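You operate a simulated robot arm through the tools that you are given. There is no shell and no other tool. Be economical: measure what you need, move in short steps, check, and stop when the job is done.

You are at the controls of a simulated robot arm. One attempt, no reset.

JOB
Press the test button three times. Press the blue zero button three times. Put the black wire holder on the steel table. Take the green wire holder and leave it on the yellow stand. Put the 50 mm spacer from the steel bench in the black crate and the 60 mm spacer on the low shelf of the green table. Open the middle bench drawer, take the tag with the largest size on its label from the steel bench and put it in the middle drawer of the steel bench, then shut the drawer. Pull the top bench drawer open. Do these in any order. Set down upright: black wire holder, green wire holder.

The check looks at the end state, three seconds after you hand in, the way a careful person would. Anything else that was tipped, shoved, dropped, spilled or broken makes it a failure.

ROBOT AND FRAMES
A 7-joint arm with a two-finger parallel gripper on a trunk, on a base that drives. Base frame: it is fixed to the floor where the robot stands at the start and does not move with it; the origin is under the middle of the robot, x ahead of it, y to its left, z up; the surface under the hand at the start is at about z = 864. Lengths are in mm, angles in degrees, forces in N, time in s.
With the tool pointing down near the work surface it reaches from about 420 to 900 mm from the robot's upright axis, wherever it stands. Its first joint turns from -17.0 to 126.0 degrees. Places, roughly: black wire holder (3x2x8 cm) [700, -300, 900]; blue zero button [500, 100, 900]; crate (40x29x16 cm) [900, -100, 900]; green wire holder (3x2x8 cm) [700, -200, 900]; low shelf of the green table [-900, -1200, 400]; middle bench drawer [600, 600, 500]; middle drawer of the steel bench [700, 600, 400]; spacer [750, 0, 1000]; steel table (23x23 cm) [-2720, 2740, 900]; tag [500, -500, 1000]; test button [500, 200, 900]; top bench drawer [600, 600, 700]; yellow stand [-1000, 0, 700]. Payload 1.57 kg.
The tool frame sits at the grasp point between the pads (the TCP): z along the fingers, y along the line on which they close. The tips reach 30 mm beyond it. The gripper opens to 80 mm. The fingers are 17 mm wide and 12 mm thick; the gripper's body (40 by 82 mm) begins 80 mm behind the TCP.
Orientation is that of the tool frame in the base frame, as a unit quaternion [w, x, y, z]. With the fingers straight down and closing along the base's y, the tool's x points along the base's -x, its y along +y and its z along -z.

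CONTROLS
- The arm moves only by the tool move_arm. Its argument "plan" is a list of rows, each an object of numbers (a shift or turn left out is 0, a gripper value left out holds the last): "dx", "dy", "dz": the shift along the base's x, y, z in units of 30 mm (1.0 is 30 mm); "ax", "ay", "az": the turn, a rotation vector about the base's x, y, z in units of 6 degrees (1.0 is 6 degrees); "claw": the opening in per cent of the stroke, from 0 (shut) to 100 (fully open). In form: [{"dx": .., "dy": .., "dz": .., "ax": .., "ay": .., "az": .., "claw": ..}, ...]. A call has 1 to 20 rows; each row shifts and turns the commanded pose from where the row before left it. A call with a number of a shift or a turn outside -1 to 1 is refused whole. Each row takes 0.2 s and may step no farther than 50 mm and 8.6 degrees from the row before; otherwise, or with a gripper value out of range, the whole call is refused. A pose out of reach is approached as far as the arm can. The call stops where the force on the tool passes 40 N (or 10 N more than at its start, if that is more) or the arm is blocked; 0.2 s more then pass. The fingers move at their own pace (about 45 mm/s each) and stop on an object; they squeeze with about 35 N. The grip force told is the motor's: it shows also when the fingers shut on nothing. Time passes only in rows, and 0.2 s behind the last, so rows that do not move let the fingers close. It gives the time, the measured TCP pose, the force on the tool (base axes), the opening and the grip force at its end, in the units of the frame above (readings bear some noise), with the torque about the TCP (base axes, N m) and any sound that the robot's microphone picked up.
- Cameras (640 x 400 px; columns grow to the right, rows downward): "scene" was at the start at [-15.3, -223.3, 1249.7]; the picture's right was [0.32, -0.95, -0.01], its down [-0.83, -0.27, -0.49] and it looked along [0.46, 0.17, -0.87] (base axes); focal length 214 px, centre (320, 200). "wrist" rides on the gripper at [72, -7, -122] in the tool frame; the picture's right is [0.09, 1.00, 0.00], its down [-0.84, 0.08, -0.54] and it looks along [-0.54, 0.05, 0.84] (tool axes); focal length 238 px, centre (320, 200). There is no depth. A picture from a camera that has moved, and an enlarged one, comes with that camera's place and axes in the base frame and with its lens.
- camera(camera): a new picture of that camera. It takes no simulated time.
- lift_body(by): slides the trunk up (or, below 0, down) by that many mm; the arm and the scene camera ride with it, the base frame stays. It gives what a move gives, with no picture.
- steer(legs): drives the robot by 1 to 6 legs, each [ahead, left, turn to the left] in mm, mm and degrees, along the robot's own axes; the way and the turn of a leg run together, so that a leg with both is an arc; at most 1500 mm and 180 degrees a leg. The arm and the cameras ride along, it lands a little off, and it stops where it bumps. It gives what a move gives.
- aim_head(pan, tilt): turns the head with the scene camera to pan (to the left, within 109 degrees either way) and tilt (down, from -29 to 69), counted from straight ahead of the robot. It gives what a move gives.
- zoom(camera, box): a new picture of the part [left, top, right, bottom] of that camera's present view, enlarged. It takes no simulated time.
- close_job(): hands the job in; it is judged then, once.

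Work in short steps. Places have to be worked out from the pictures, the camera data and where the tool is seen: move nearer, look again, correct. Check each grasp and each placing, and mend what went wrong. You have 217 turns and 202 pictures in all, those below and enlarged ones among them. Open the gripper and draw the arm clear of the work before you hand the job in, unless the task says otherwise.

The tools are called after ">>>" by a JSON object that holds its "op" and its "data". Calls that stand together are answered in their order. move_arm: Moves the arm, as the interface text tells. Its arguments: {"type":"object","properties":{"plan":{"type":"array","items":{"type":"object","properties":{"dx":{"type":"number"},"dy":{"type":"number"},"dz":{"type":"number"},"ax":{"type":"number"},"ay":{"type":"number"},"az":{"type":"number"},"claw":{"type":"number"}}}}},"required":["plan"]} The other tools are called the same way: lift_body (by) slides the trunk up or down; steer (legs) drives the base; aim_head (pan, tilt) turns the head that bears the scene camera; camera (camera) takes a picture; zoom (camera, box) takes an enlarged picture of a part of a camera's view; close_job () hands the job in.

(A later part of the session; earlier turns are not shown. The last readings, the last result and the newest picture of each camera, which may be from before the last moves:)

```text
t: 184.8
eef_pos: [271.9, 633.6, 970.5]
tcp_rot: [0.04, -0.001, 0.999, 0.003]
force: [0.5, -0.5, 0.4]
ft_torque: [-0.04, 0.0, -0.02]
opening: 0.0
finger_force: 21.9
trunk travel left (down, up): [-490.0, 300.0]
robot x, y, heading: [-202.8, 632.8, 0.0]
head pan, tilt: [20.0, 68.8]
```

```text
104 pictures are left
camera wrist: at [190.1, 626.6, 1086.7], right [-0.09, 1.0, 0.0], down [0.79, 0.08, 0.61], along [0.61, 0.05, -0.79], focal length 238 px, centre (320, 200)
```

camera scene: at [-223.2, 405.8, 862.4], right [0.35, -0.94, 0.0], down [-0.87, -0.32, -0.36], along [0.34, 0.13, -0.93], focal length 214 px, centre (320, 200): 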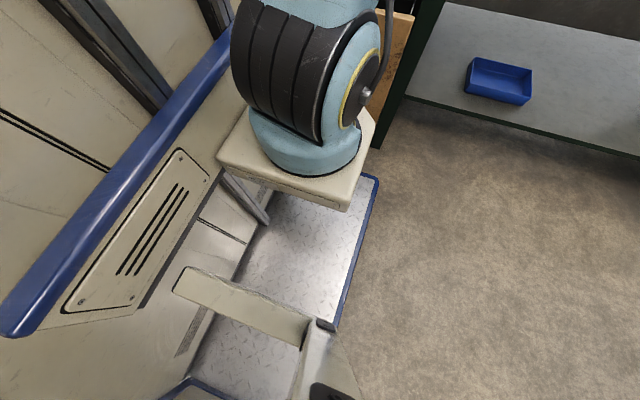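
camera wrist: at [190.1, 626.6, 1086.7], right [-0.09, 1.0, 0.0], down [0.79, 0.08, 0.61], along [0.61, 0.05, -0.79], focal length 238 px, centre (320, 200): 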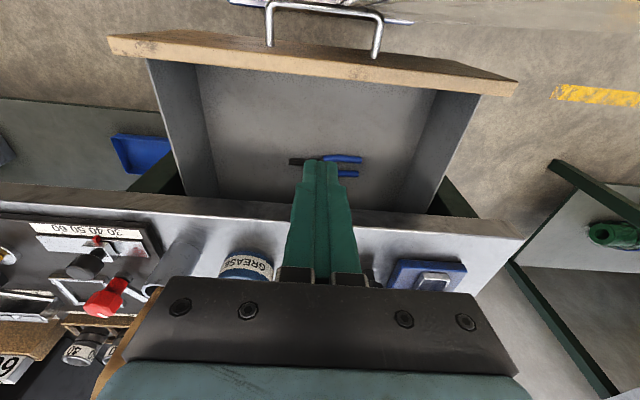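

The drawer hit its stop: top drawer fully open (pliers inside undisturbed). Raise the trunk high, and survey the surroundings behind for the stand and tables.

>>> {"op": "lift_body", "data": {"by": 290}}

>>> {"op": "aim_head", "data": {"pan": -109, "tilt": 30}}

>>> {"op": "camera", "data": {"camera": "scene"}}

>>> {"op": "aim_head", "data": {"pan": 109, "tilt": 5}}

>>> {"op": "camera", "data": {"camera": "scene"}}

```text
t: 187.7
eef_pos: [271.6, 633.5, 1261.2]
tcp_rot: [0.04, -0.001, 0.999, 0.003]
force: [-0.9, 0.2, 0.0]
ft_torque: [0.0, -0.03, 0.01]
opening: 0.0
finger_force: 21.5
trunk travel left (down, up): [-780.0, 10.0]
robot x, y, heading: [-203.4, 632.7, -0.1]
head pan, tilt: [20.0, 68.8]
```

```text
t: 189.8
eef_pos: [272.6, 634.1, 1260.1]
tcp_rot: [0.041, -0.001, 0.999, 0.002]
force: [0.5, -1.3, 0.5]
ft_torque: [-0.01, -0.01, 0.01]
opening: 0.2
finger_force: 21.5
trunk travel left (down, up): [-780.0, 10.0]
robot x, y, heading: [-202.4, 631.9, 0.1]
head pan, tilt: [-108.9, 30.0]
```

```text
103 pictures are left
camera scene: at [-312.4, 314.7, 1413.7], right [-0.95, 0.32, 0.0], down [0.16, 0.47, -0.87], along [-0.28, -0.82, -0.5], focal length 214 px, centre (320, 200)
```

scene: 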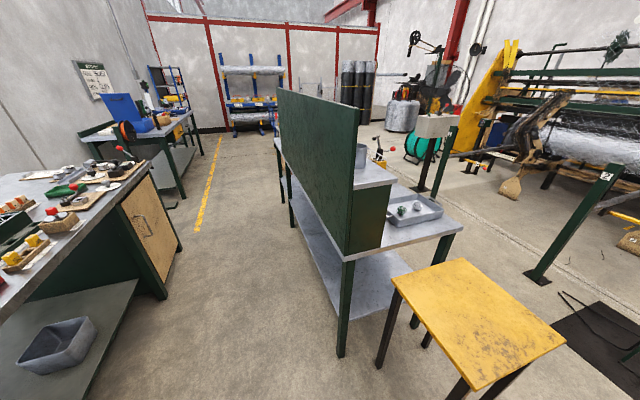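

```text
t: 192.9
eef_pos: [272.3, 634.0, 1261.2]
tcp_rot: [0.039, -0.001, 0.999, 0.003]
force: [-0.4, 0.3, -0.6]
ft_torque: [0.02, 0.0, 0.01]
opening: 0.0
finger_force: 21.0
trunk travel left (down, up): [-780.0, 10.0]
robot x, y, heading: [-203.1, 628.6, 0.0]
head pan, tilt: [108.9, 5.0]
```

```text
102 pictures are left
camera scene: at [-312.9, 487.2, 1454.1], right [0.95, 0.32, 0.0], down [0.03, -0.08, -1.0], along [-0.32, 0.94, -0.09], focal length 214 px, centre (320, 200)
```

scene: 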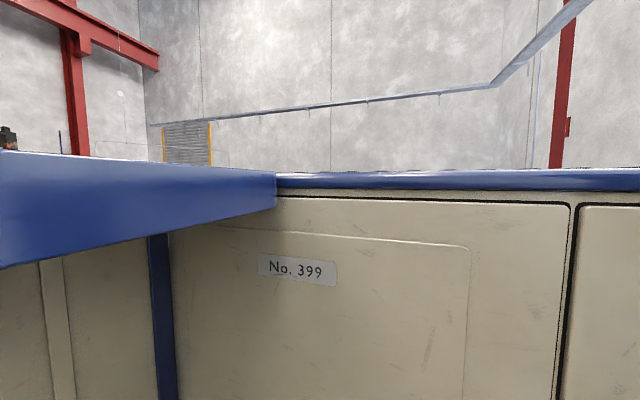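

Very useful: the yellow stand top spans about x -1160..-775, y -150..215 (z≈700); the green table lies at y<-255, and there is open floor beyond y>215 to turn around. First fetch the green holder: strafe right and go forward.

>>> {"op": "steer", "data": {"legs": [[0, -830, 0]]}}

>>> {"op": "move_arm", "data": {"plan": [{"az": 1, "dx": 0.5, "claw": 75}, {"az": 1, "dx": 0.5}, {"az": 1, "dx": 0.5}, {"az": 1, "dx": 0.5}, {"az": 1, "dx": 0.5}, {"az": 1, "dx": 0.5}, {"az": 1, "dx": 0.5}, {"az": 1, "dx": 0.5}, {"az": 1, "dx": 0.5}, {"az": 1, "dx": 0.5}, {"az": 1, "dx": 0.5}, {"az": 1, "dx": 0.5}, {"az": 1, "dx": 0.5}, {"az": 1, "dx": 0.5}, {"az": 1, "dx": 0.5}, {"ay": 0.7}, {}]}}

>>> {"op": "camera", "data": {"camera": "wrist"}}

```text
t: 196.2
eef_pos: [273.2, 28.4, 1261.8]
tcp_rot: [0.04, 0.027, 0.999, 0.001]
force: [-0.1, -0.3, -0.1]
ft_torque: [0.02, -0.02, 0.02]
opening: 0.0
finger_force: 21.5
trunk travel left (down, up): [-780.0, 10.0]
robot x, y, heading: [-199.6, 50.9, -3.4]
head pan, tilt: [108.9, 5.0]
stopped in leg 1: the robot was blocked; the commanded pose is now the measured one
```

```text
t: 199.8
eef_pos: [496.5, 29.7, 1260.1]
tcp_rot: [0.001, -0.686, 0.726, 0.055]
force: [-0.9, 0.7, 0.1]
ft_torque: [0.03, -0.04, 0.0]
opening: 59.9
finger_force: 0.0
trunk travel left (down, up): [-780.0, 10.0]
robot x, y, heading: [-198.2, 51.3, -3.3]
head pan, tilt: [108.9, 5.0]
```

```text
101 pictures are left
camera wrist: at [508.2, -53.0, 1376.3], right [-1.0, -0.04, 0.07], down [0.01, 0.79, 0.61], along [-0.08, 0.61, -0.79], focal length 238 px, centre (320, 200)
```

wrist: 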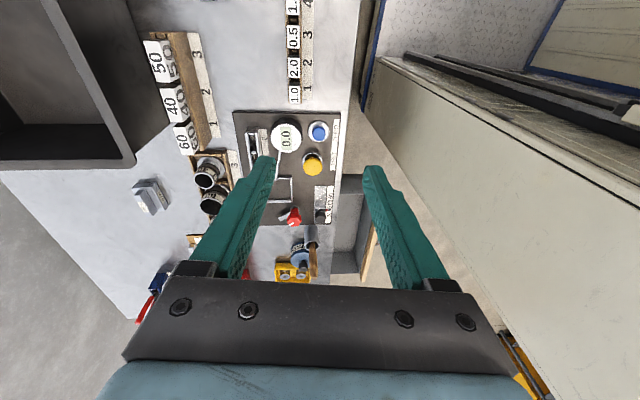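

The base stopped — its rear-right corner likely touched the green table's end, heading off by -3.4°. I ease forward a little and straighten, then continue.

>>> {"op": "steer", "data": {"legs": [[12, 10, 3.3]]}}

>>> {"op": "aim_head", "data": {"pan": -109, "tilt": 45}}

>>> {"op": "camera", "data": {"camera": "scene"}}

```text
t: 200.6
eef_pos: [512.4, 79.1, 1261.0]
tcp_rot: [0.001, 0.707, -0.705, -0.054]
force: [0.1, 0.2, -0.1]
ft_torque: [-0.03, 0.0, 0.02]
opening: 59.9
finger_force: 0.1
trunk travel left (down, up): [-780.0, 10.0]
robot x, y, heading: [-189.9, 58.5, 0.4]
head pan, tilt: [108.9, 5.0]
```

```text
t: 203.7
eef_pos: [512.4, 78.0, 1261.2]
tcp_rot: [0.0, 0.707, -0.705, -0.055]
force: [0.4, 0.7, 0.1]
ft_torque: [-0.01, -0.01, -0.01]
opening: 59.9
finger_force: 0.1
trunk travel left (down, up): [-780.0, 10.0]
robot x, y, heading: [-185.8, 63.2, 0.4]
head pan, tilt: [-108.9, 45.0]
```

```text
100 pictures are left
camera scene: at [-291.9, -247.8, 1391.1], right [-0.95, 0.32, 0.0], down [0.23, 0.67, -0.71], along [-0.23, -0.67, -0.71], focal length 214 px, centre (320, 200)
```

scene: 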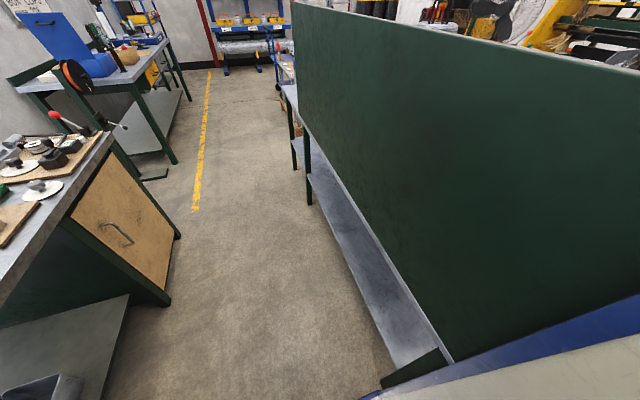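

Table looks undisturbed. Move 30 forward and continue right to y≈-190, then forward.

>>> {"op": "steer", "data": {"legs": [[25, 0, 0], [0, -250, 0], [100, 0, 0]]}}

>>> {"op": "camera", "data": {"camera": "wrist"}}

```text
t: 206.7
eef_pos: [640.4, -174.9, 1261.1]
tcp_rot: [0.0, -0.703, 0.709, 0.054]
force: [-0.8, 0.4, 0.4]
ft_torque: [-0.02, -0.01, 0.02]
opening: 59.9
finger_force: 0.1
trunk travel left (down, up): [-780.0, 10.0]
robot x, y, heading: [-60.3, -183.9, -0.1]
head pan, tilt: [-108.9, 45.0]
```

```text
99 pictures are left
camera wrist: at [655.0, -255.8, 1376.4], right [-0.99, -0.09, 0.07], down [-0.03, 0.79, 0.61], along [-0.11, 0.6, -0.79], focal length 238 px, centre (320, 200)
```

wrist: 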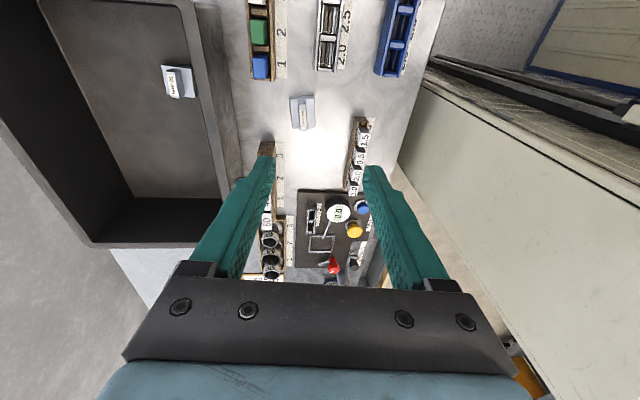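

Level the tool and move above the green holder (≈700,-203).

>>> {"op": "move_arm", "data": {"plan": [{"ax": -0.73, "ay": -0.73, "dz": -0.5}, {"dx": 0.6, "dy": -0.4, "dz": -1}, {"dx": 0.6, "dy": -0.4, "dz": -1}, {"dx": 0.6, "dy": -0.2, "dz": -1}, {"dz": -1}, {"dz": -1}, {}]}}

>>> {"op": "camera", "data": {"camera": "wrist"}}

```text
t: 208.3
eef_pos: [695.2, -206.0, 1092.9]
tcp_rot: [-0.001, -0.704, 0.71, 0.001]
force: [0.3, 0.0, -0.5]
ft_torque: [0.0, -0.04, 0.02]
opening: 59.9
finger_force: 0.0
trunk travel left (down, up): [-780.0, 10.0]
robot x, y, heading: [-58.8, -182.3, -0.6]
head pan, tilt: [-108.9, 45.0]
```

```text
98 pictures are left
camera wrist: at [702.2, -276.6, 1215.0], right [-1.0, -0.08, 0.0], down [-0.07, 0.84, 0.54], along [-0.05, 0.54, -0.84], focal length 238 px, centre (320, 200)
```

wrist: 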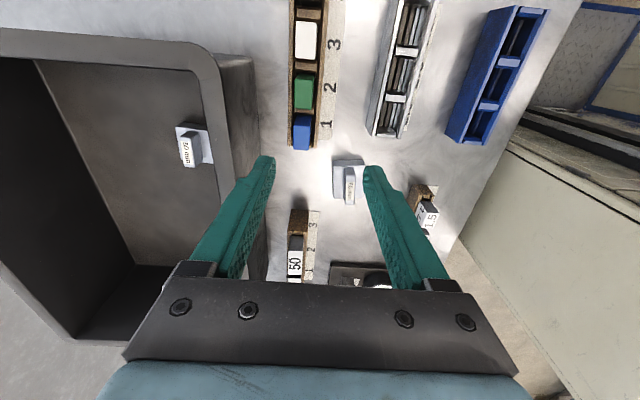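

Green holder ≈ (718,-231), top z≈920. Shift over it and descend.

>>> {"op": "move_arm", "data": {"plan": [{"dx": 0.7, "dy": -0.8}, {"dz": -0.9}, {"dz": -0.9}, {"dz": -0.9}, {}]}}

>>> {"op": "camera", "data": {"camera": "wrist"}}

```text
t: 209.5
eef_pos: [714.5, -229.4, 1012.7]
tcp_rot: [0.001, -0.704, 0.71, 0.001]
force: [-0.7, 0.3, 0.1]
ft_torque: [-0.02, -0.02, 0.04]
opening: 60.2
finger_force: 0.1
trunk travel left (down, up): [-780.0, 10.0]
robot x, y, heading: [-56.9, -182.4, -0.5]
head pan, tilt: [-108.9, 45.0]
```

```text
97 pictures are left
camera wrist: at [721.0, -301.5, 1135.5], right [-1.0, -0.08, 0.0], down [-0.07, 0.84, 0.54], along [-0.05, 0.54, -0.84], focal length 238 px, centre (320, 200)
```

wrist: 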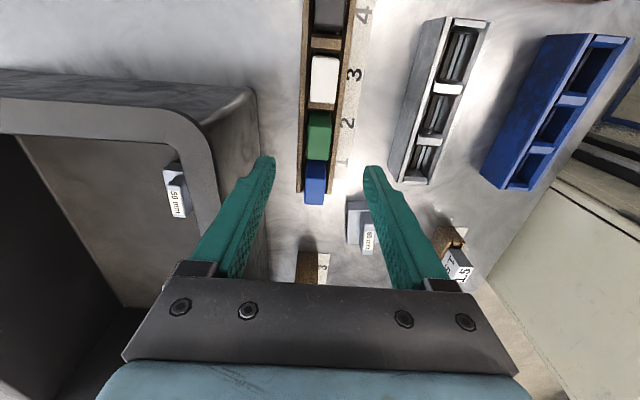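

>>> {"op": "move_arm", "data": {"plan": [{"dy": 0.27, "dz": -0.8}, {"dz": -0.8}, {"dz": -0.6}, {}]}}

>>> {"op": "zoom", "data": {"camera": "wrist", "box": [220, 100, 420, 225]}}

```text
t: 210.5
eef_pos: [716.8, -218.8, 949.3]
tcp_rot: [0.001, -0.704, 0.71, 0.0]
force: [0.0, -1.1, 0.0]
ft_torque: [0.01, -0.02, 0.0]
opening: 60.1
finger_force: 0.1
trunk travel left (down, up): [-780.0, 10.0]
robot x, y, heading: [-62.7, -182.5, -0.4]
head pan, tilt: [-108.9, 45.0]
```

```text
3.20 times, centred on (320, 162) of wrist
camera zoom: at [721.7, -292.0, 1071.3], right [-1.0, -0.08, 0.0], down [-0.07, 0.84, 0.54], along [-0.05, 0.54, -0.84], focal length 763 px, centre (320, 320)
```

zoom: 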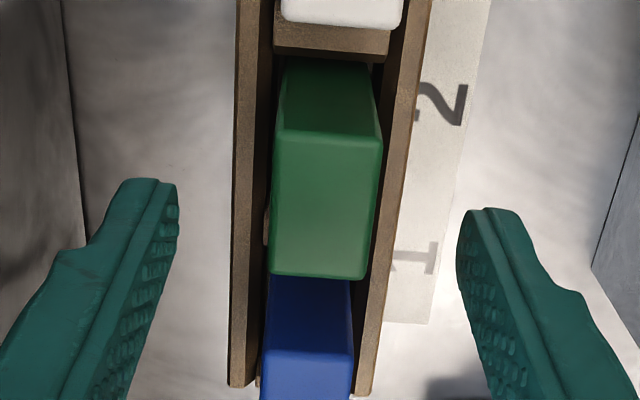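

Centered. Lower 19 mm and close.

>>> {"op": "move_arm", "data": {"plan": [{"dz": -0.33}, {"dz": -0.3}, {"claw": 0}, {}, {}, {}, {}, {}]}}

>>> {"op": "zoom", "data": {"camera": "wrist", "box": [220, 100, 420, 225]}}

```text
t: 212.3
eef_pos: [716.5, -220.5, 930.4]
tcp_rot: [0.001, -0.705, 0.71, 0.001]
force: [12.5, 0.6, 2.3]
ft_torque: [-0.05, -0.56, 0.32]
opening: 40.0
finger_force: 44.6
trunk travel left (down, up): [-780.0, 10.0]
robot x, y, heading: [-58.0, -188.0, -0.2]
head pan, tilt: [-108.9, 45.0]
```

```text
3.20 times, centred on (320, 162) of wrist
camera zoom: at [722.0, -293.0, 1053.0], right [-1.0, -0.08, 0.0], down [-0.07, 0.84, 0.54], along [-0.04, 0.54, -0.84], focal length 763 px, centre (320, 320)
```

zoom: 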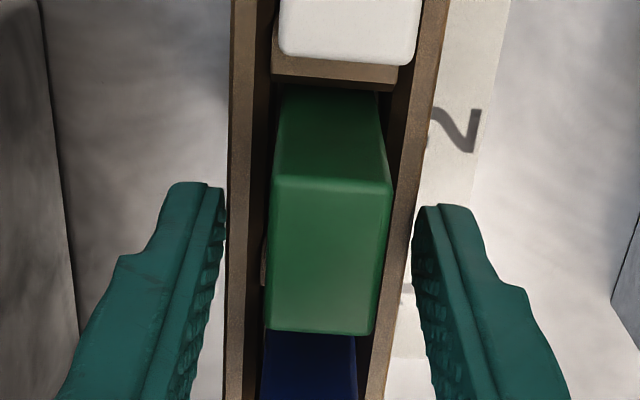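

That clamped the rack's side walls. Open, raise 13 mm, and close again above the rack.

>>> {"op": "move_arm", "data": {"plan": [{"claw": 75}, {}, {"dz": 0.43}, {}]}}

>>> {"op": "camera", "data": {"camera": "wrist"}}

```text
t: 213.3
eef_pos: [713.9, -220.9, 942.4]
tcp_rot: [-0.001, -0.705, 0.71, 0.0]
force: [0.8, 0.3, 0.0]
ft_torque: [0.02, 0.02, -0.01]
opening: 59.9
finger_force: 0.0
trunk travel left (down, up): [-780.0, 10.0]
robot x, y, heading: [-58.9, -188.5, -0.4]
head pan, tilt: [-108.9, 45.0]
```

```text
94 pictures are left
camera wrist: at [720.7, -293.1, 1065.2], right [-1.0, -0.08, 0.0], down [-0.07, 0.84, 0.54], along [-0.05, 0.54, -0.84], focal length 238 px, centre (320, 200)
```

wrist: 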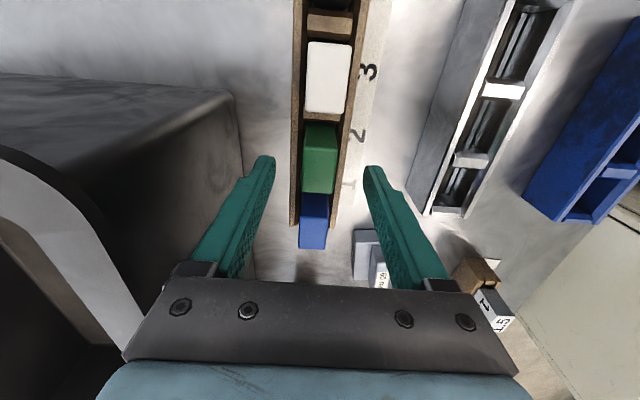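

>>> {"op": "move_arm", "data": {"plan": [{"claw": 0}, {}, {}, {}, {}, {}]}}

>>> {"op": "zoom", "data": {"camera": "wrist", "box": [220, 100, 420, 225]}}

```text
t: 214.7
eef_pos: [714.4, -221.7, 943.4]
tcp_rot: [0.0, -0.704, 0.71, 0.001]
force: [0.2, 0.2, 2.6]
ft_torque: [0.03, -0.02, -0.04]
opening: 19.0
finger_force: 33.0
trunk travel left (down, up): [-780.0, 10.0]
robot x, y, heading: [-58.6, -182.1, -0.6]
head pan, tilt: [-108.9, 45.0]
```

```text
3.20 times, centred on (320, 162) of wrist
camera zoom: at [720.9, -293.2, 1065.4], right [-1.0, -0.08, 0.0], down [-0.07, 0.84, 0.54], along [-0.05, 0.54, -0.84], focal length 763 px, centre (320, 320)
```

zoom: 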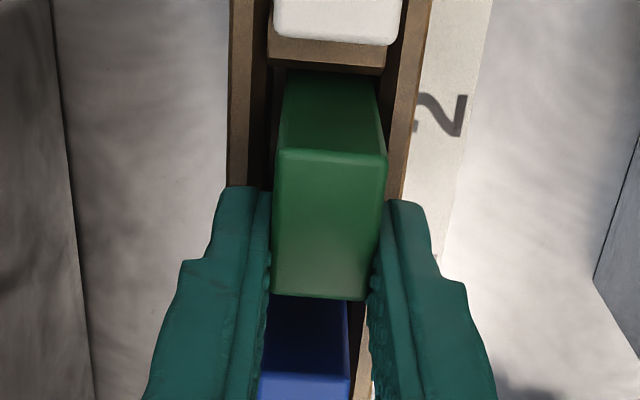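

Gripped at 19 mm. Lift straight up slowly.

>>> {"op": "move_arm", "data": {"plan": [{"dz": 0.3}, {"dz": 0.5}, {"dz": 0.7}, {"dz": 0.9}, {"dz": 1}, {"dz": 1}, {"dz": 1}, {}]}}

>>> {"op": "camera", "data": {"camera": "wrist"}}

```text
t: 216.5
eef_pos: [714.0, -220.3, 1104.7]
tcp_rot: [0.0, -0.704, 0.71, 0.001]
force: [-0.4, -1.3, -0.5]
ft_torque: [-0.01, 0.02, 0.0]
opening: 18.7
finger_force: 34.1
trunk travel left (down, up): [-780.0, 10.0]
robot x, y, heading: [-58.4, -182.7, -0.3]
head pan, tilt: [-108.9, 45.0]
```

```text
92 pictures are left
camera wrist: at [719.9, -292.1, 1226.4], right [-1.0, -0.08, 0.0], down [-0.07, 0.84, 0.54], along [-0.05, 0.54, -0.84], focal length 238 px, centre (320, 200)
```

wrist: 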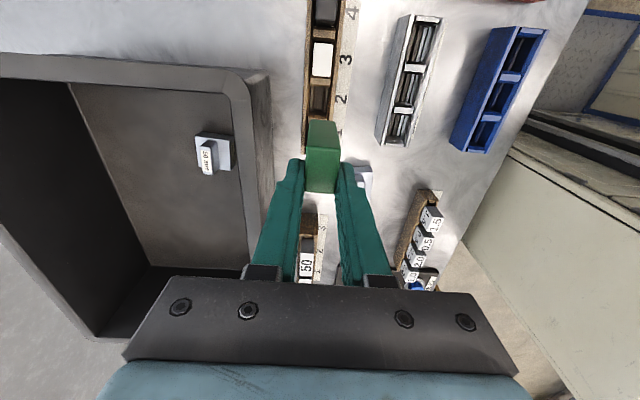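

Green holder held. Retract the arm, then drive back and left to open floor.

>>> {"op": "move_arm", "data": {"plan": [{"dz": 0.8, "dx": -0.9}, {"dz": 0.8, "dx": -0.9}, {"dx": -1}, {"dx": -1}, {"dx": -1}, {"dx": -1}, {"dx": -1}, {}]}}

>>> {"op": "steer", "data": {"legs": [[-110, 0, 0], [0, 480, 0.4]]}}

```text
t: 218.3
eef_pos: [511.2, -222.9, 1152.3]
tcp_rot: [0.0, -0.704, 0.71, 0.001]
force: [-0.1, -0.3, -0.2]
ft_torque: [0.02, -0.03, -0.03]
opening: 19.3
finger_force: 33.2
trunk travel left (down, up): [-780.0, 10.0]
robot x, y, heading: [-59.2, -184.9, -0.1]
head pan, tilt: [-108.9, 45.0]
```

```text
t: 221.7
eef_pos: [401.6, 230.0, 1153.5]
tcp_rot: [0.0, 0.71, -0.705, -0.001]
force: [0.8, -0.6, -0.5]
ft_torque: [0.02, 0.0, -0.01]
opening: 18.9
finger_force: 32.8
trunk travel left (down, up): [-780.0, 10.0]
robot x, y, heading: [-165.3, 255.4, 0.4]
head pan, tilt: [-108.9, 45.0]
stopped in leg 2: the robot was blocked; the commanded pose is now the measured one
```

Blocked by the open drawer most likely (robot front at this height). Back up to x≈-290 (no table behind here), then go left.

>>> {"op": "steer", "data": {"legs": [[-120, -10, 0]]}}

>>> {"op": "aim_head", "data": {"pan": -20, "tilt": 45}}

>>> {"op": "camera", "data": {"camera": "wrist"}}

```text
t: 223.0
eef_pos: [282.9, 221.5, 1152.4]
tcp_rot: [0.0, 0.71, -0.704, -0.001]
force: [-0.3, -0.9, -0.3]
ft_torque: [-0.01, -0.01, 0.01]
opening: 19.0
finger_force: 33.1
trunk travel left (down, up): [-780.0, 10.0]
robot x, y, heading: [-287.6, 249.0, 0.4]
head pan, tilt: [-108.9, 45.0]
```

```text
t: 224.6
eef_pos: [282.6, 222.2, 1153.7]
tcp_rot: [-0.001, 0.711, -0.704, -0.001]
force: [0.1, 0.3, -0.1]
ft_torque: [0.01, 0.0, -0.02]
opening: 19.0
finger_force: 32.7
trunk travel left (down, up): [-780.0, 10.0]
robot x, y, heading: [-284.1, 249.6, 0.2]
head pan, tilt: [-20.0, 45.0]
```

```text
91 pictures are left
camera wrist: at [290.1, 149.5, 1274.5], right [-0.99, -0.1, 0.0], down [-0.08, 0.84, 0.54], along [-0.06, 0.54, -0.84], focal length 238 px, centre (320, 200)
```

wrist: 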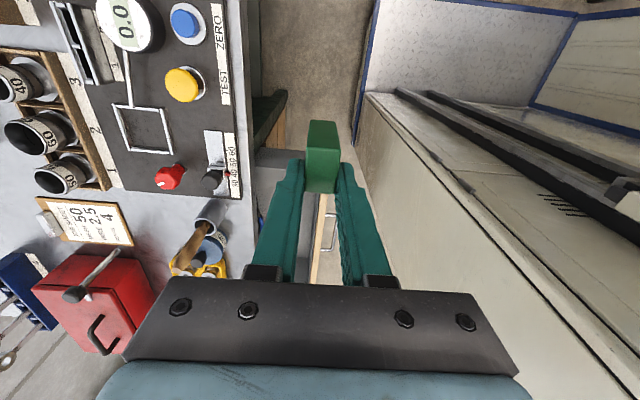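

Drawer still open. Continue left ~550, then back 180.

>>> {"op": "steer", "data": {"legs": [[0, 560, 0], [-180, 0, 0]]}}

>>> {"op": "aim_head", "data": {"pan": -109, "tilt": 35}}

>>> {"op": "camera", "data": {"camera": "scene"}}

```text
t: 228.9
eef_pos: [94.9, 782.1, 1152.2]
tcp_rot: [-0.001, 0.714, -0.7, -0.001]
force: [-0.7, -1.3, 0.7]
ft_torque: [0.03, -0.02, 0.01]
opening: 18.9
finger_force: 33.5
trunk travel left (down, up): [-780.0, 10.0]
robot x, y, heading: [-474.3, 800.0, 1.0]
head pan, tilt: [-20.0, 45.0]
```

```text
t: 230.5
eef_pos: [94.7, 781.7, 1152.2]
tcp_rot: [-0.001, 0.715, -0.699, 0.0]
force: [0.3, -0.8, -1.1]
ft_torque: [-0.04, -0.06, -0.01]
opening: 19.0
finger_force: 32.9
trunk travel left (down, up): [-780.0, 10.0]
robot x, y, heading: [-475.5, 802.6, 1.1]
head pan, tilt: [-108.9, 35.0]
```

```text
90 pictures are left
camera scene: at [-577.9, 486.6, 1405.9], right [-0.95, 0.3, 0.0], down [0.17, 0.55, -0.82], along [-0.25, -0.78, -0.57], focal length 214 px, centre (320, 200)
```

scene: 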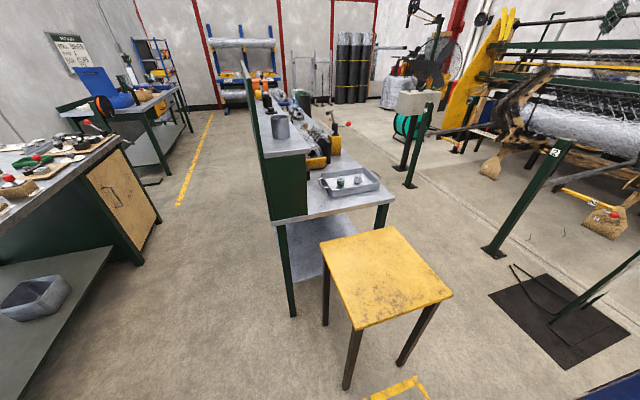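

Clear view of the stand. Better to approach it from its +y side: turn right 91° (face -y) here, then shift over to x≈-960, y≈680.

>>> {"op": "steer", "data": {"legs": [[0, 0, -91]]}}

>>> {"op": "steer", "data": {"legs": [[0, -470, 0], [110, 0, 0]]}}

>>> {"op": "camera", "data": {"camera": "wrist"}}

>>> {"op": "aim_head", "data": {"pan": 10, "tilt": 45}}

>>> {"op": "camera", "data": {"camera": "scene"}}

```text
t: 234.7
eef_pos: [-473.7, 232.8, 1152.3]
tcp_rot: [0.001, -0.033, 0.999, 0.0]
force: [0.8, -0.4, -0.7]
ft_torque: [-0.02, 0.0, 0.0]
opening: 18.9
finger_force: 33.4
trunk travel left (down, up): [-780.0, 10.0]
robot x, y, heading: [-475.4, 803.7, -86.4]
head pan, tilt: [-108.9, 35.0]
```

```text
t: 238.3
eef_pos: [-934.4, 90.5, 1153.3]
tcp_rot: [0.001, -0.035, 0.999, 0.0]
force: [-0.1, 0.2, -0.7]
ft_torque: [0.0, -0.02, 0.02]
opening: 18.8
finger_force: 32.7
trunk travel left (down, up): [-780.0, 10.0]
robot x, y, heading: [-939.4, 657.7, -86.0]
head pan, tilt: [-108.9, 35.0]
```

```text
89 pictures are left
camera wrist: at [-1005.0, 78.1, 1274.6], right [-0.16, 0.99, 0.0], down [0.83, 0.14, 0.54], along [0.54, 0.09, -0.84], focal length 238 px, centre (320, 200)
```

wrist: 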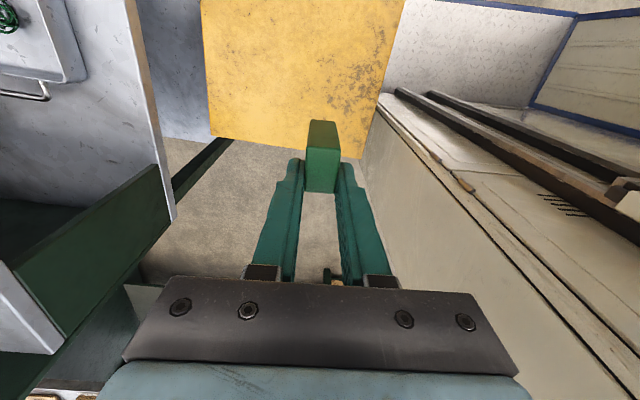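

```text
t: 240.3
eef_pos: [-933.6, 89.4, 1152.2]
tcp_rot: [0.001, -0.037, 0.999, 0.001]
force: [0.0, -0.6, -0.9]
ft_torque: [-0.01, -0.01, 0.0]
opening: 18.9
finger_force: 34.0
trunk travel left (down, up): [-780.0, 10.0]
robot x, y, heading: [-937.5, 662.5, -86.1]
head pan, tilt: [10.0, 45.0]
```

```text
88 pictures are left
camera scene: at [-1156.5, 644.1, 1391.1], right [-0.97, -0.24, 0.0], down [-0.17, 0.69, -0.71], along [0.17, -0.69, -0.71], focal length 214 px, centre (320, 200)
```

scene: 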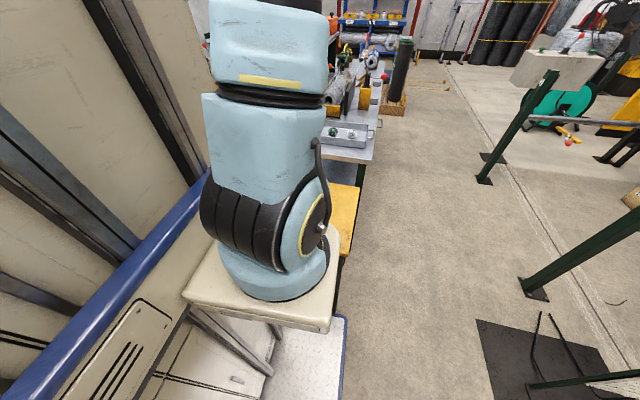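

TCP is over the stand (edges x -1160..-777, y -159..236). Lower the trunk 350 and check.

>>> {"op": "lift_body", "data": {"by": -350}}

>>> {"op": "camera", "data": {"camera": "wrist"}}

```text
t: 243.7
eef_pos: [-934.3, 90.3, 801.7]
tcp_rot: [0.001, -0.036, 0.999, 0.001]
force: [-0.7, -0.4, 0.3]
ft_torque: [0.02, 0.0, 0.0]
opening: 19.1
finger_force: 33.1
trunk travel left (down, up): [-430.0, 360.0]
robot x, y, heading: [-942.9, 663.1, -85.9]
head pan, tilt: [10.0, 45.0]
```

```text
87 pictures are left
camera wrist: at [-1005.0, 77.9, 924.5], right [-0.16, 0.99, 0.0], down [0.83, 0.14, 0.54], along [0.54, 0.09, -0.84], focal length 238 px, centre (320, 200)
```

wrist: 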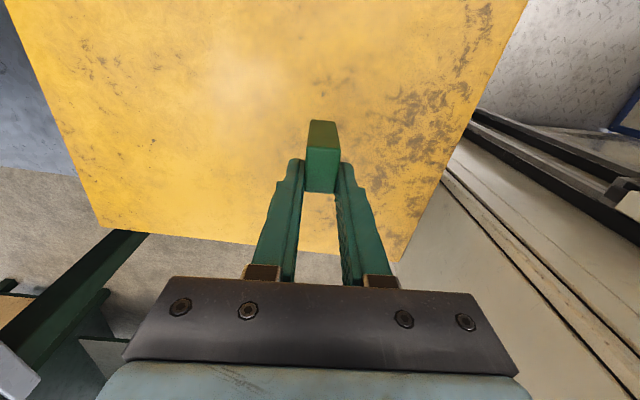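

Shift 40 mm further onto the stand and lower gently to contact.

>>> {"op": "move_arm", "data": {"plan": [{"dy": -0.7}, {"dy": -0.6}, {"dz": -0.4}, {"dz": -0.2}, {"dz": -0.15}, {"dz": -0.15}, {"dz": -0.15}, {"dz": -0.15}, {"dz": -0.15}]}}

>>> {"op": "camera", "data": {"camera": "wrist"}}

```text
t: 245.6
eef_pos: [-932.4, 48.7, 770.1]
tcp_rot: [0.001, -0.037, 0.999, -0.003]
force: [-0.6, 3.9, 21.4]
ft_torque: [0.33, 0.09, 0.02]
opening: 19.2
finger_force: 33.0
trunk travel left (down, up): [-430.0, 360.0]
robot x, y, heading: [-940.3, 662.1, -86.0]
head pan, tilt: [10.0, 45.0]
stopped in row 9: the force on the tool passed its limit at 47 N (the readings are from after the stop); the commanded pose is now the measured one
```

```text
86 pictures are left
camera wrist: at [-1003.6, 37.7, 892.5], right [-0.16, 0.99, -0.01], down [0.83, 0.14, 0.54], along [0.54, 0.08, -0.84], focal length 238 px, centre (320, 200)
```

wrist: 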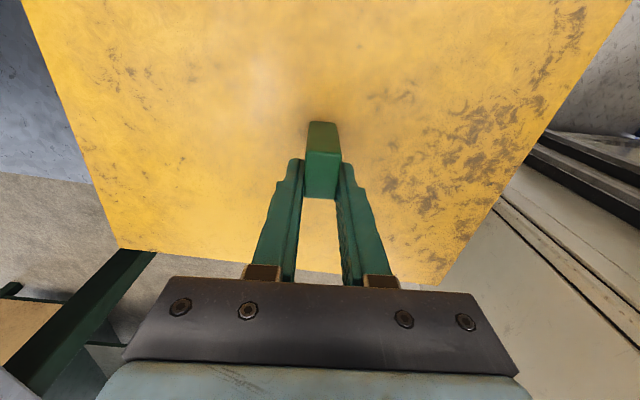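

Contact with the stand. Ease off 2 mm, open, and rise straight up.

>>> {"op": "move_arm", "data": {"plan": [{"dz": 0.07}, {"claw": 30}, {"claw": 55}, {}, {}, {"dz": 0.3}, {"dz": 0.8}, {"dz": 1}, {"dz": 1}, {"dz": 1}, {}]}}

>>> {"op": "camera", "data": {"camera": "wrist"}}

```text
t: 248.0
eef_pos: [-934.1, 50.1, 894.5]
tcp_rot: [0.001, -0.036, 0.999, -0.001]
force: [-0.3, -0.2, 0.3]
ft_torque: [0.0, -0.02, -0.02]
opening: 44.0
finger_force: 0.0
trunk travel left (down, up): [-430.0, 360.0]
robot x, y, heading: [-940.7, 657.9, -86.1]
head pan, tilt: [10.0, 45.0]
```

```text
85 pictures are left
camera wrist: at [-1005.2, 38.8, 1016.1], right [-0.16, 0.99, 0.0], down [0.83, 0.14, 0.54], along [0.54, 0.09, -0.84], focal length 238 px, centre (320, 200)
```

wrist: 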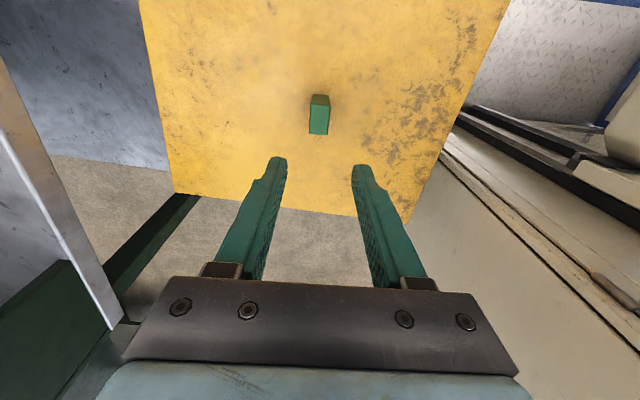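

The green holder stands upright on the stand. Raise the trunk, back off, return to heading 0 and go for the 60 mm spacer.

>>> {"op": "lift_body", "data": {"by": 300}}

>>> {"op": "steer", "data": {"legs": [[-150, 0, 0], [0, 450, 0], [0, 0, 86]]}}

```text
t: 251.0
eef_pos: [-934.6, 49.6, 1193.6]
tcp_rot: [0.002, -0.037, 0.999, -0.002]
force: [-0.4, 0.0, -0.4]
ft_torque: [0.0, 0.04, -0.01]
opening: 43.9
finger_force: 0.0
trunk travel left (down, up): [-730.0, 60.0]
robot x, y, heading: [-941.9, 657.7, -85.7]
head pan, tilt: [10.0, 45.0]
```

```text
t: 258.4
eef_pos: [96.7, 822.8, 1194.3]
tcp_rot: [-0.003, 0.715, -0.7, 0.001]
force: [-0.8, 0.3, 0.2]
ft_torque: [-0.01, -0.02, -0.03]
opening: 44.0
finger_force: 0.1
trunk travel left (down, up): [-730.0, 60.0]
robot x, y, heading: [-514.9, 847.7, 1.0]
head pan, tilt: [10.0, 45.0]
```

>>> {"op": "steer", "data": {"legs": [[215, 0, -1], [0, -400, 0]]}}

>>> {"op": "steer", "data": {"legs": [[0, -365, 0]]}}

```text
t: 262.1
eef_pos: [313.4, 423.9, 1193.8]
tcp_rot: [-0.003, 0.71, -0.704, 0.001]
force: [0.5, -0.4, 0.5]
ft_torque: [0.0, 0.02, 0.0]
opening: 43.8
finger_force: 0.0
trunk travel left (down, up): [-730.0, 60.0]
robot x, y, heading: [-291.7, 456.3, -0.0]
head pan, tilt: [10.0, 45.0]
```

```text
t: 264.4
eef_pos: [316.2, 54.5, 1194.0]
tcp_rot: [-0.003, 0.711, -0.703, 0.001]
force: [0.1, 0.1, -0.3]
ft_torque: [0.06, 0.0, -0.01]
opening: 43.9
finger_force: 0.0
trunk travel left (down, up): [-730.0, 60.0]
robot x, y, heading: [-291.6, 85.1, 0.2]
head pan, tilt: [10.0, 45.0]
```

>>> {"op": "steer", "data": {"legs": [[125, 0, 0], [0, -175, 0]]}}

>>> {"op": "move_arm", "data": {"plan": [{"az": -1, "dx": 0.4, "claw": 100}, {"az": -1, "dx": 0.4}, {"az": -1, "dx": 0.4}, {"az": -1, "dx": 0.4}, {"az": -1, "dx": 0.4}, {"az": -1, "dx": 0.4}, {"az": -1, "dx": 0.4}, {"az": -1, "dx": 0.4}, {"az": -1, "dx": 0.4}, {"az": -1, "dx": 0.4}, {"az": -1}, {"az": -1}, {"az": -1}, {"az": -1}, {"az": -1}, {}]}}

>>> {"op": "camera", "data": {"camera": "wrist"}}

```text
t: 266.8
eef_pos: [437.7, -118.9, 1194.2]
tcp_rot: [-0.002, 0.711, -0.703, 0.001]
force: [-0.3, -0.9, 0.8]
ft_torque: [0.03, -0.02, -0.01]
opening: 44.1
finger_force: 0.2
trunk travel left (down, up): [-730.0, 60.0]
robot x, y, heading: [-169.6, -90.9, 0.5]
head pan, tilt: [10.0, 45.0]
```

```text
t: 270.2
eef_pos: [559.4, -119.9, 1192.5]
tcp_rot: [0.0, -0.004, 1.0, -0.003]
force: [-0.7, -0.5, -1.2]
ft_torque: [-0.02, -0.01, 0.02]
opening: 79.9
finger_force: 0.1
trunk travel left (down, up): [-730.0, 60.0]
robot x, y, heading: [-168.7, -90.1, 0.5]
head pan, tilt: [10.0, 45.0]
```

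```text
84 pictures are left
camera wrist: at [486.6, -127.1, 1315.4], right [-0.1, 0.99, 0.0], down [0.84, 0.09, 0.54], along [0.54, 0.05, -0.84], focal length 238 px, centre (320, 200)
```

wrist: 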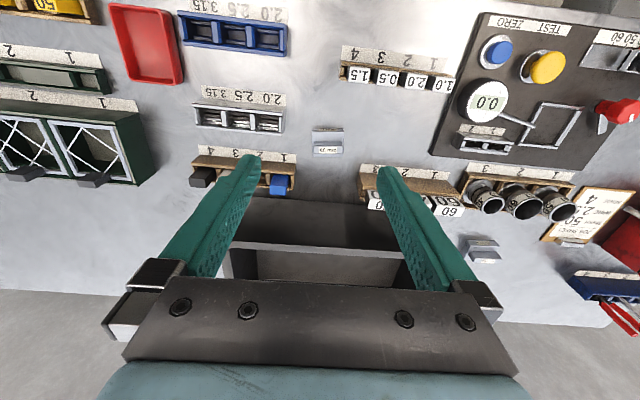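

Spacer at ≈(632,-101). Approach with 35° forward tilt (so the same attitude can place it under the table top).

>>> {"op": "move_arm", "data": {"plan": [{"dz": -0.9, "ay": -0.9, "dy": 0.3}, {"dz": -0.9, "ay": -0.9, "dy": 0.3}, {"dz": -0.9, "ay": -0.9}, {"dz": -0.9, "ay": -0.9}, {"dz": -0.9, "ay": -0.9}, {"dz": -0.9, "ay": -0.9}, {"ay": -0.4}, {}]}}

>>> {"op": "camera", "data": {"camera": "wrist"}}

```text
t: 272.0
eef_pos: [557.9, -102.8, 1032.5]
tcp_rot: [0.291, -0.005, 0.957, -0.004]
force: [-0.5, -0.2, 0.1]
ft_torque: [-0.05, 0.01, 0.01]
opening: 80.3
finger_force: 0.1
trunk travel left (down, up): [-730.0, 60.0]
robot x, y, heading: [-172.6, -88.5, 0.7]
head pan, tilt: [10.0, 45.0]
```

```text
83 pictures are left
camera wrist: at [430.6, -109.2, 1094.5], right [-0.08, 0.99, -0.06], down [0.39, 0.09, 0.91], along [0.92, 0.05, -0.4], focal length 238 px, centre (320, 200)
```

wrist: 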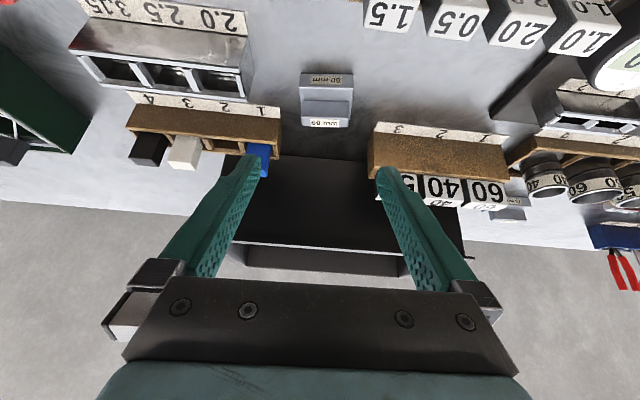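

>>> {"op": "move_arm", "data": {"plan": [{"dx": 0.5, "dy": 0.1, "dz": -0.8}, {"dx": 0.4, "dz": -0.8}, {"dx": 0.3, "dz": -0.7}, {}]}}

>>> {"op": "camera", "data": {"camera": "wrist"}}

```text
t: 273.0
eef_pos: [593.2, -96.5, 963.1]
tcp_rot: [0.3, -0.004, 0.954, -0.004]
force: [-1.3, 0.4, -0.2]
ft_torque: [0.04, 0.01, 0.0]
opening: 80.1
finger_force: 0.1
trunk travel left (down, up): [-730.0, 60.0]
robot x, y, heading: [-174.1, -89.6, 0.7]
head pan, tilt: [10.0, 45.0]
```

```text
82 pictures are left
camera wrist: at [464.8, -104.2, 1023.0], right [-0.08, 0.99, -0.06], down [0.38, 0.09, 0.92], along [0.92, 0.05, -0.38], focal length 238 px, centre (320, 200)
```

wrist: 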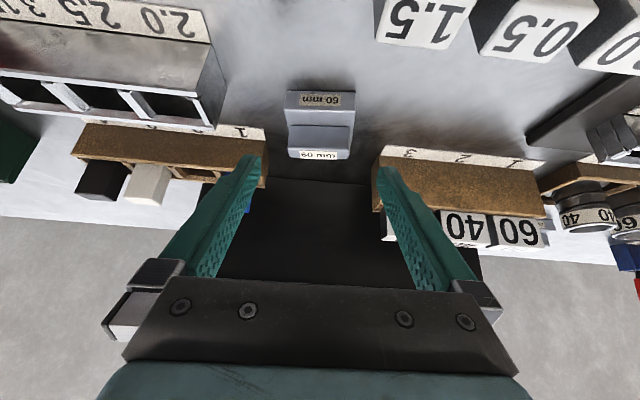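

Measured: base 612–662 in x, z 864–883, ridge top ≈910, centre y≈-101. Go down to straddle the base.

>>> {"op": "move_arm", "data": {"plan": [{"dx": 0.4, "dy": -0.15, "dz": -0.7}, {"dx": 0.35, "dz": -0.7}, {"dx": 0.25, "dz": -0.5}, {}]}}

>>> {"op": "camera", "data": {"camera": "wrist"}}

```text
t: 274.0
eef_pos: [627.0, -101.6, 907.1]
tcp_rot: [0.299, -0.005, 0.954, -0.004]
force: [0.8, 0.1, -0.3]
ft_torque: [0.01, 0.0, 0.03]
opening: 79.9
finger_force: 0.2
trunk travel left (down, up): [-730.0, 60.0]
robot x, y, heading: [-171.0, -91.0, 0.5]
head pan, tilt: [10.0, 45.0]
```

```text
81 pictures are left
camera wrist: at [497.5, -108.2, 967.1], right [-0.08, 0.99, -0.06], down [0.38, 0.09, 0.92], along [0.92, 0.05, -0.38], focal length 238 px, centre (320, 200)
```

wrist: 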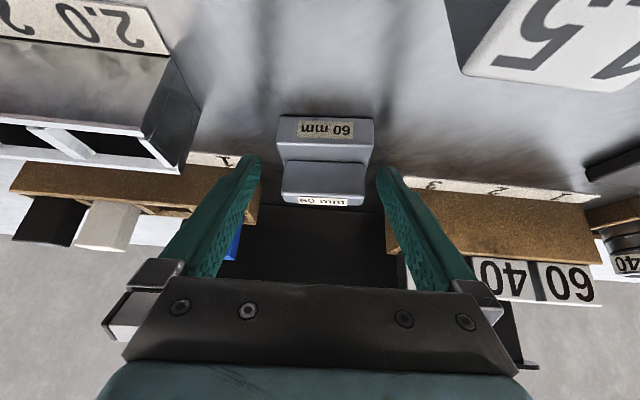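

Straddling well. Lower 8 mm and close.

>>> {"op": "move_arm", "data": {"plan": [{"dx": -0.1, "dz": -0.27}, {"claw": 0}, {}, {}, {}, {}]}}

>>> {"op": "camera", "data": {"camera": "wrist"}}

```text
t: 275.4
eef_pos: [622.2, -102.4, 899.4]
tcp_rot: [0.3, -0.005, 0.954, -0.004]
force: [0.3, 1.2, 1.7]
ft_torque: [0.01, -0.12, 0.13]
opening: 59.5
finger_force: 35.1
trunk travel left (down, up): [-730.0, 60.0]
robot x, y, heading: [-168.8, -91.4, 0.2]
head pan, tilt: [10.0, 45.0]
```

```text
80 pictures are left
camera wrist: at [493.6, -108.9, 959.0], right [-0.08, 0.99, -0.06], down [0.38, 0.09, 0.92], along [0.92, 0.05, -0.38], focal length 238 px, centre (320, 200)
```

wrist: 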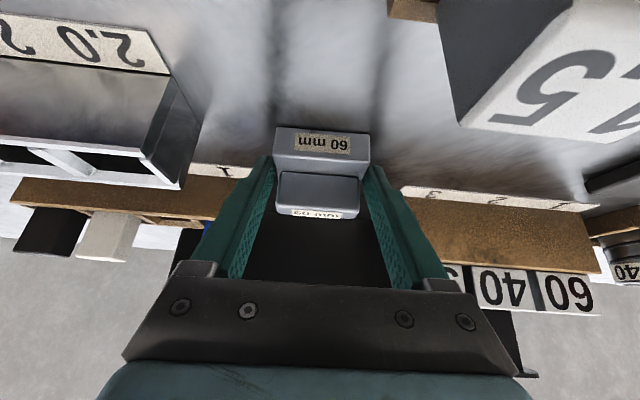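

Gripped at 59.5 mm. Lift and check that it stays level.

>>> {"op": "move_arm", "data": {"plan": [{"dz": 0.3}, {"dz": 0.6}, {"dz": 0.9}, {"dz": 0.9}, {"dz": 0.9}, {}]}}

>>> {"op": "camera", "data": {"camera": "wrist"}}

```text
t: 276.8
eef_pos: [623.1, -105.0, 1005.4]
tcp_rot: [0.3, -0.005, 0.954, -0.004]
force: [-0.2, 1.3, -2.6]
ft_torque: [-0.01, 0.09, 0.04]
opening: 59.5
finger_force: 35.0
trunk travel left (down, up): [-730.0, 60.0]
robot x, y, heading: [-171.3, -87.4, 0.5]
head pan, tilt: [10.0, 45.0]
```

```text
79 pictures are left
camera wrist: at [493.8, -111.4, 1064.5], right [-0.08, 0.99, -0.06], down [0.38, 0.09, 0.92], along [0.92, 0.05, -0.38], focal length 238 px, centre (320, 200)
```

wrist: 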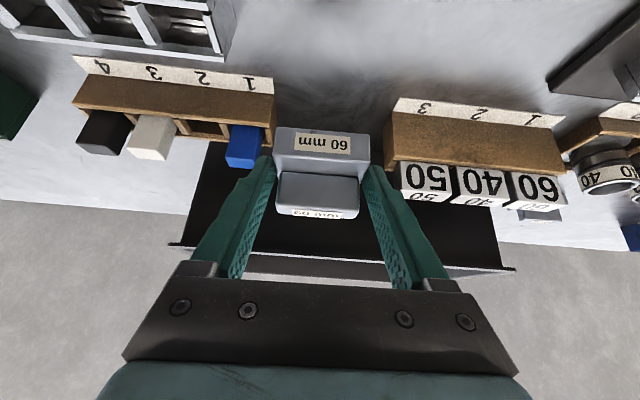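

Level and secure. I'll place it from the table's far side (x<-1171), keeping heading 0: retract the arm high, then route out via y≈800.

>>> {"op": "move_arm", "data": {"plan": [{"dz": 1}, {"dz": 1, "dx": -0.8}, {"dz": 1, "dx": -0.9}, {"dz": 0.5, "dx": -1}, {"dx": -1}, {"dx": -0.6}, {}]}}

>>> {"op": "steer", "data": {"legs": [[0, 175, 0], [-120, 0, 0], [0, 720, 0]]}}

```text
t: 278.4
eef_pos: [492.0, -104.8, 1111.1]
tcp_rot: [0.3, -0.005, 0.954, -0.004]
force: [0.2, -0.1, -2.9]
ft_torque: [-0.01, 0.02, 0.01]
opening: 59.6
finger_force: 34.9
trunk travel left (down, up): [-730.0, 60.0]
robot x, y, heading: [-170.5, -92.3, 0.4]
head pan, tilt: [10.0, 45.0]
```

```text
t: 284.2
eef_pos: [365.9, 789.7, 1109.9]
tcp_rot: [0.3, -0.009, 0.954, -0.002]
force: [-0.8, -0.6, -2.2]
ft_torque: [-0.02, 0.03, 0.0]
opening: 59.6
finger_force: 35.2
trunk travel left (down, up): [-730.0, 60.0]
robot x, y, heading: [-295.2, 796.5, 1.1]
head pan, tilt: [10.0, 45.0]
```

>>> {"op": "steer", "data": {"legs": [[-650, 0, -1]]}}

>>> {"op": "aim_head", "data": {"pan": -109, "tilt": 30}}

>>> {"op": "camera", "data": {"camera": "scene"}}

```text
t: 287.9
eef_pos: [-302.3, 767.2, 1111.2]
tcp_rot: [0.301, 0.008, 0.954, -0.008]
force: [0.0, -0.2, -2.8]
ft_torque: [0.02, 0.05, 0.01]
opening: 59.3
finger_force: 34.9
trunk travel left (down, up): [-730.0, 60.0]
robot x, y, heading: [-965.3, 797.6, -0.8]
head pan, tilt: [10.0, 45.0]
```

```text
t: 289.9
eef_pos: [-302.2, 767.2, 1111.6]
tcp_rot: [0.299, 0.008, 0.954, -0.008]
force: [0.0, -0.5, -1.1]
ft_torque: [0.0, 0.01, 0.0]
opening: 59.5
finger_force: 35.2
trunk travel left (down, up): [-730.0, 60.0]
robot x, y, heading: [-968.2, 796.8, -1.1]
head pan, tilt: [-108.9, 30.0]
```

```text
78 pictures are left
camera scene: at [-1078.8, 482.6, 1363.7], right [-0.94, 0.34, 0.0], down [0.17, 0.47, -0.87], along [-0.29, -0.82, -0.5], focal length 214 px, centre (320, 200)
```

scene: 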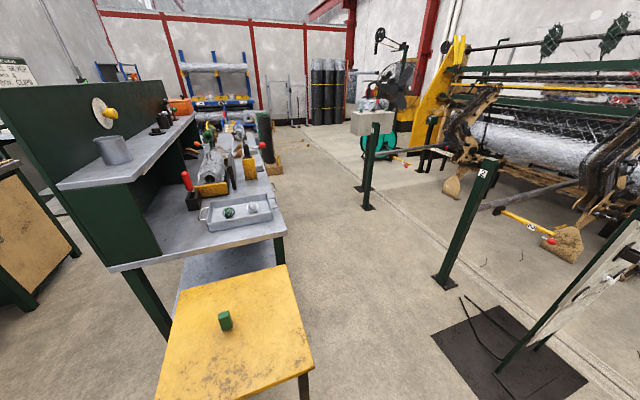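

The far side is clear (posts at x≈-2320, table edge x≈-1180). Back to x≈-1650 and strafe right along the table to y≈-600.

>>> {"op": "steer", "data": {"legs": [[-680, 0, 1.0], [0, -700, 0]]}}

>>> {"op": "camera", "data": {"camera": "scene"}}

```text
t: 296.8
eef_pos: [-963.4, 121.4, 1110.4]
tcp_rot: [0.3, -0.007, 0.954, -0.003]
force: [-0.7, -0.9, -3.0]
ft_torque: [0.01, 0.04, -0.01]
opening: 59.6
finger_force: 34.8
trunk travel left (down, up): [-730.0, 60.0]
robot x, y, heading: [-1626.6, 132.5, 0.5]
head pan, tilt: [-108.9, 30.0]
```

```text
77 pictures are left
camera scene: at [-1730.9, -185.7, 1363.7], right [-0.95, 0.31, 0.0], down [0.16, 0.48, -0.87], along [-0.27, -0.82, -0.5], focal length 214 px, centre (320, 200)
```

scene: 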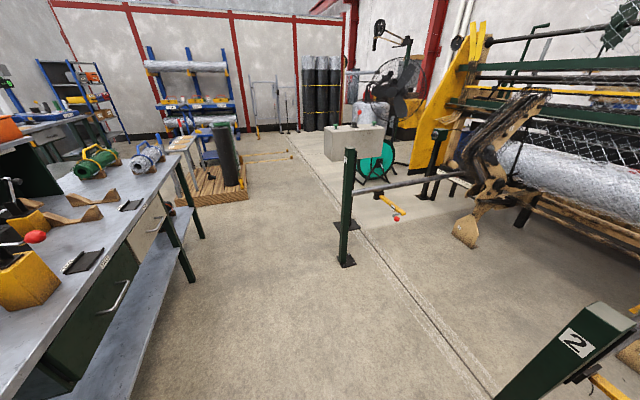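

Under-table cabinet starts at y≈-670, so the open shelf part is y -250..-670. Strafe to y≈-440 and look.

>>> {"op": "steer", "data": {"legs": [[0, -570, -0.5]]}}

>>> {"op": "aim_head", "data": {"pan": -30, "tilt": 50}}

>>> {"op": "camera", "data": {"camera": "scene"}}

>>> {"op": "camera", "data": {"camera": "wrist"}}

```text
t: 300.1
eef_pos: [-958.3, -457.8, 1111.1]
tcp_rot: [0.3, -0.002, 0.954, -0.005]
force: [-0.9, -0.3, -3.5]
ft_torque: [0.01, 0.07, 0.0]
opening: 59.5
finger_force: 35.0
trunk travel left (down, up): [-730.0, 60.0]
robot x, y, heading: [-1622.9, -441.4, 0.2]
head pan, tilt: [-108.9, 30.0]
```

```text
t: 301.6
eef_pos: [-958.4, -459.6, 1112.1]
tcp_rot: [0.3, -0.002, 0.954, -0.004]
force: [0.0, -0.1, -2.1]
ft_torque: [0.03, 0.03, 0.06]
opening: 59.4
finger_force: 35.3
trunk travel left (down, up): [-730.0, 60.0]
robot x, y, heading: [-1622.1, -441.5, -0.1]
head pan, tilt: [-30.0, 50.0]
```

```text
76 pictures are left
camera scene: at [-1633.6, -710.7, 1334.2], right [-0.5, -0.87, 0.0], down [-0.66, 0.38, -0.64], along [0.56, -0.32, -0.77], focal length 214 px, centre (320, 200)
```

scene: 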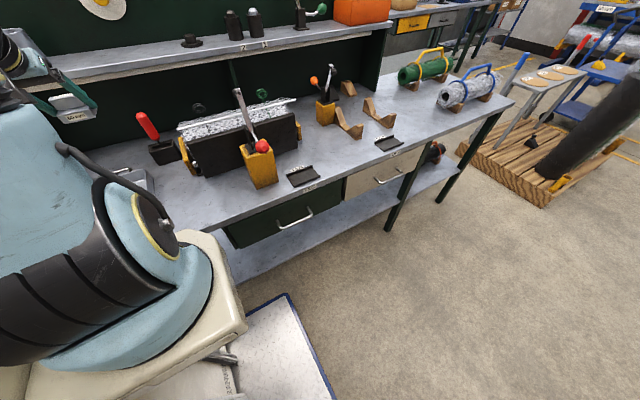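

```text
75 pictures are left
camera wrist: at [-1086.6, -464.9, 1169.7], right [-0.08, 0.99, -0.06], down [0.38, 0.09, 0.92], along [0.92, 0.05, -0.38], focal length 238 px, centre (320, 200)
```

wrist: 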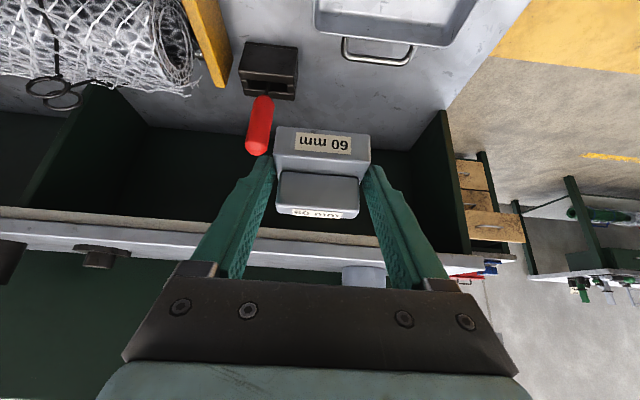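

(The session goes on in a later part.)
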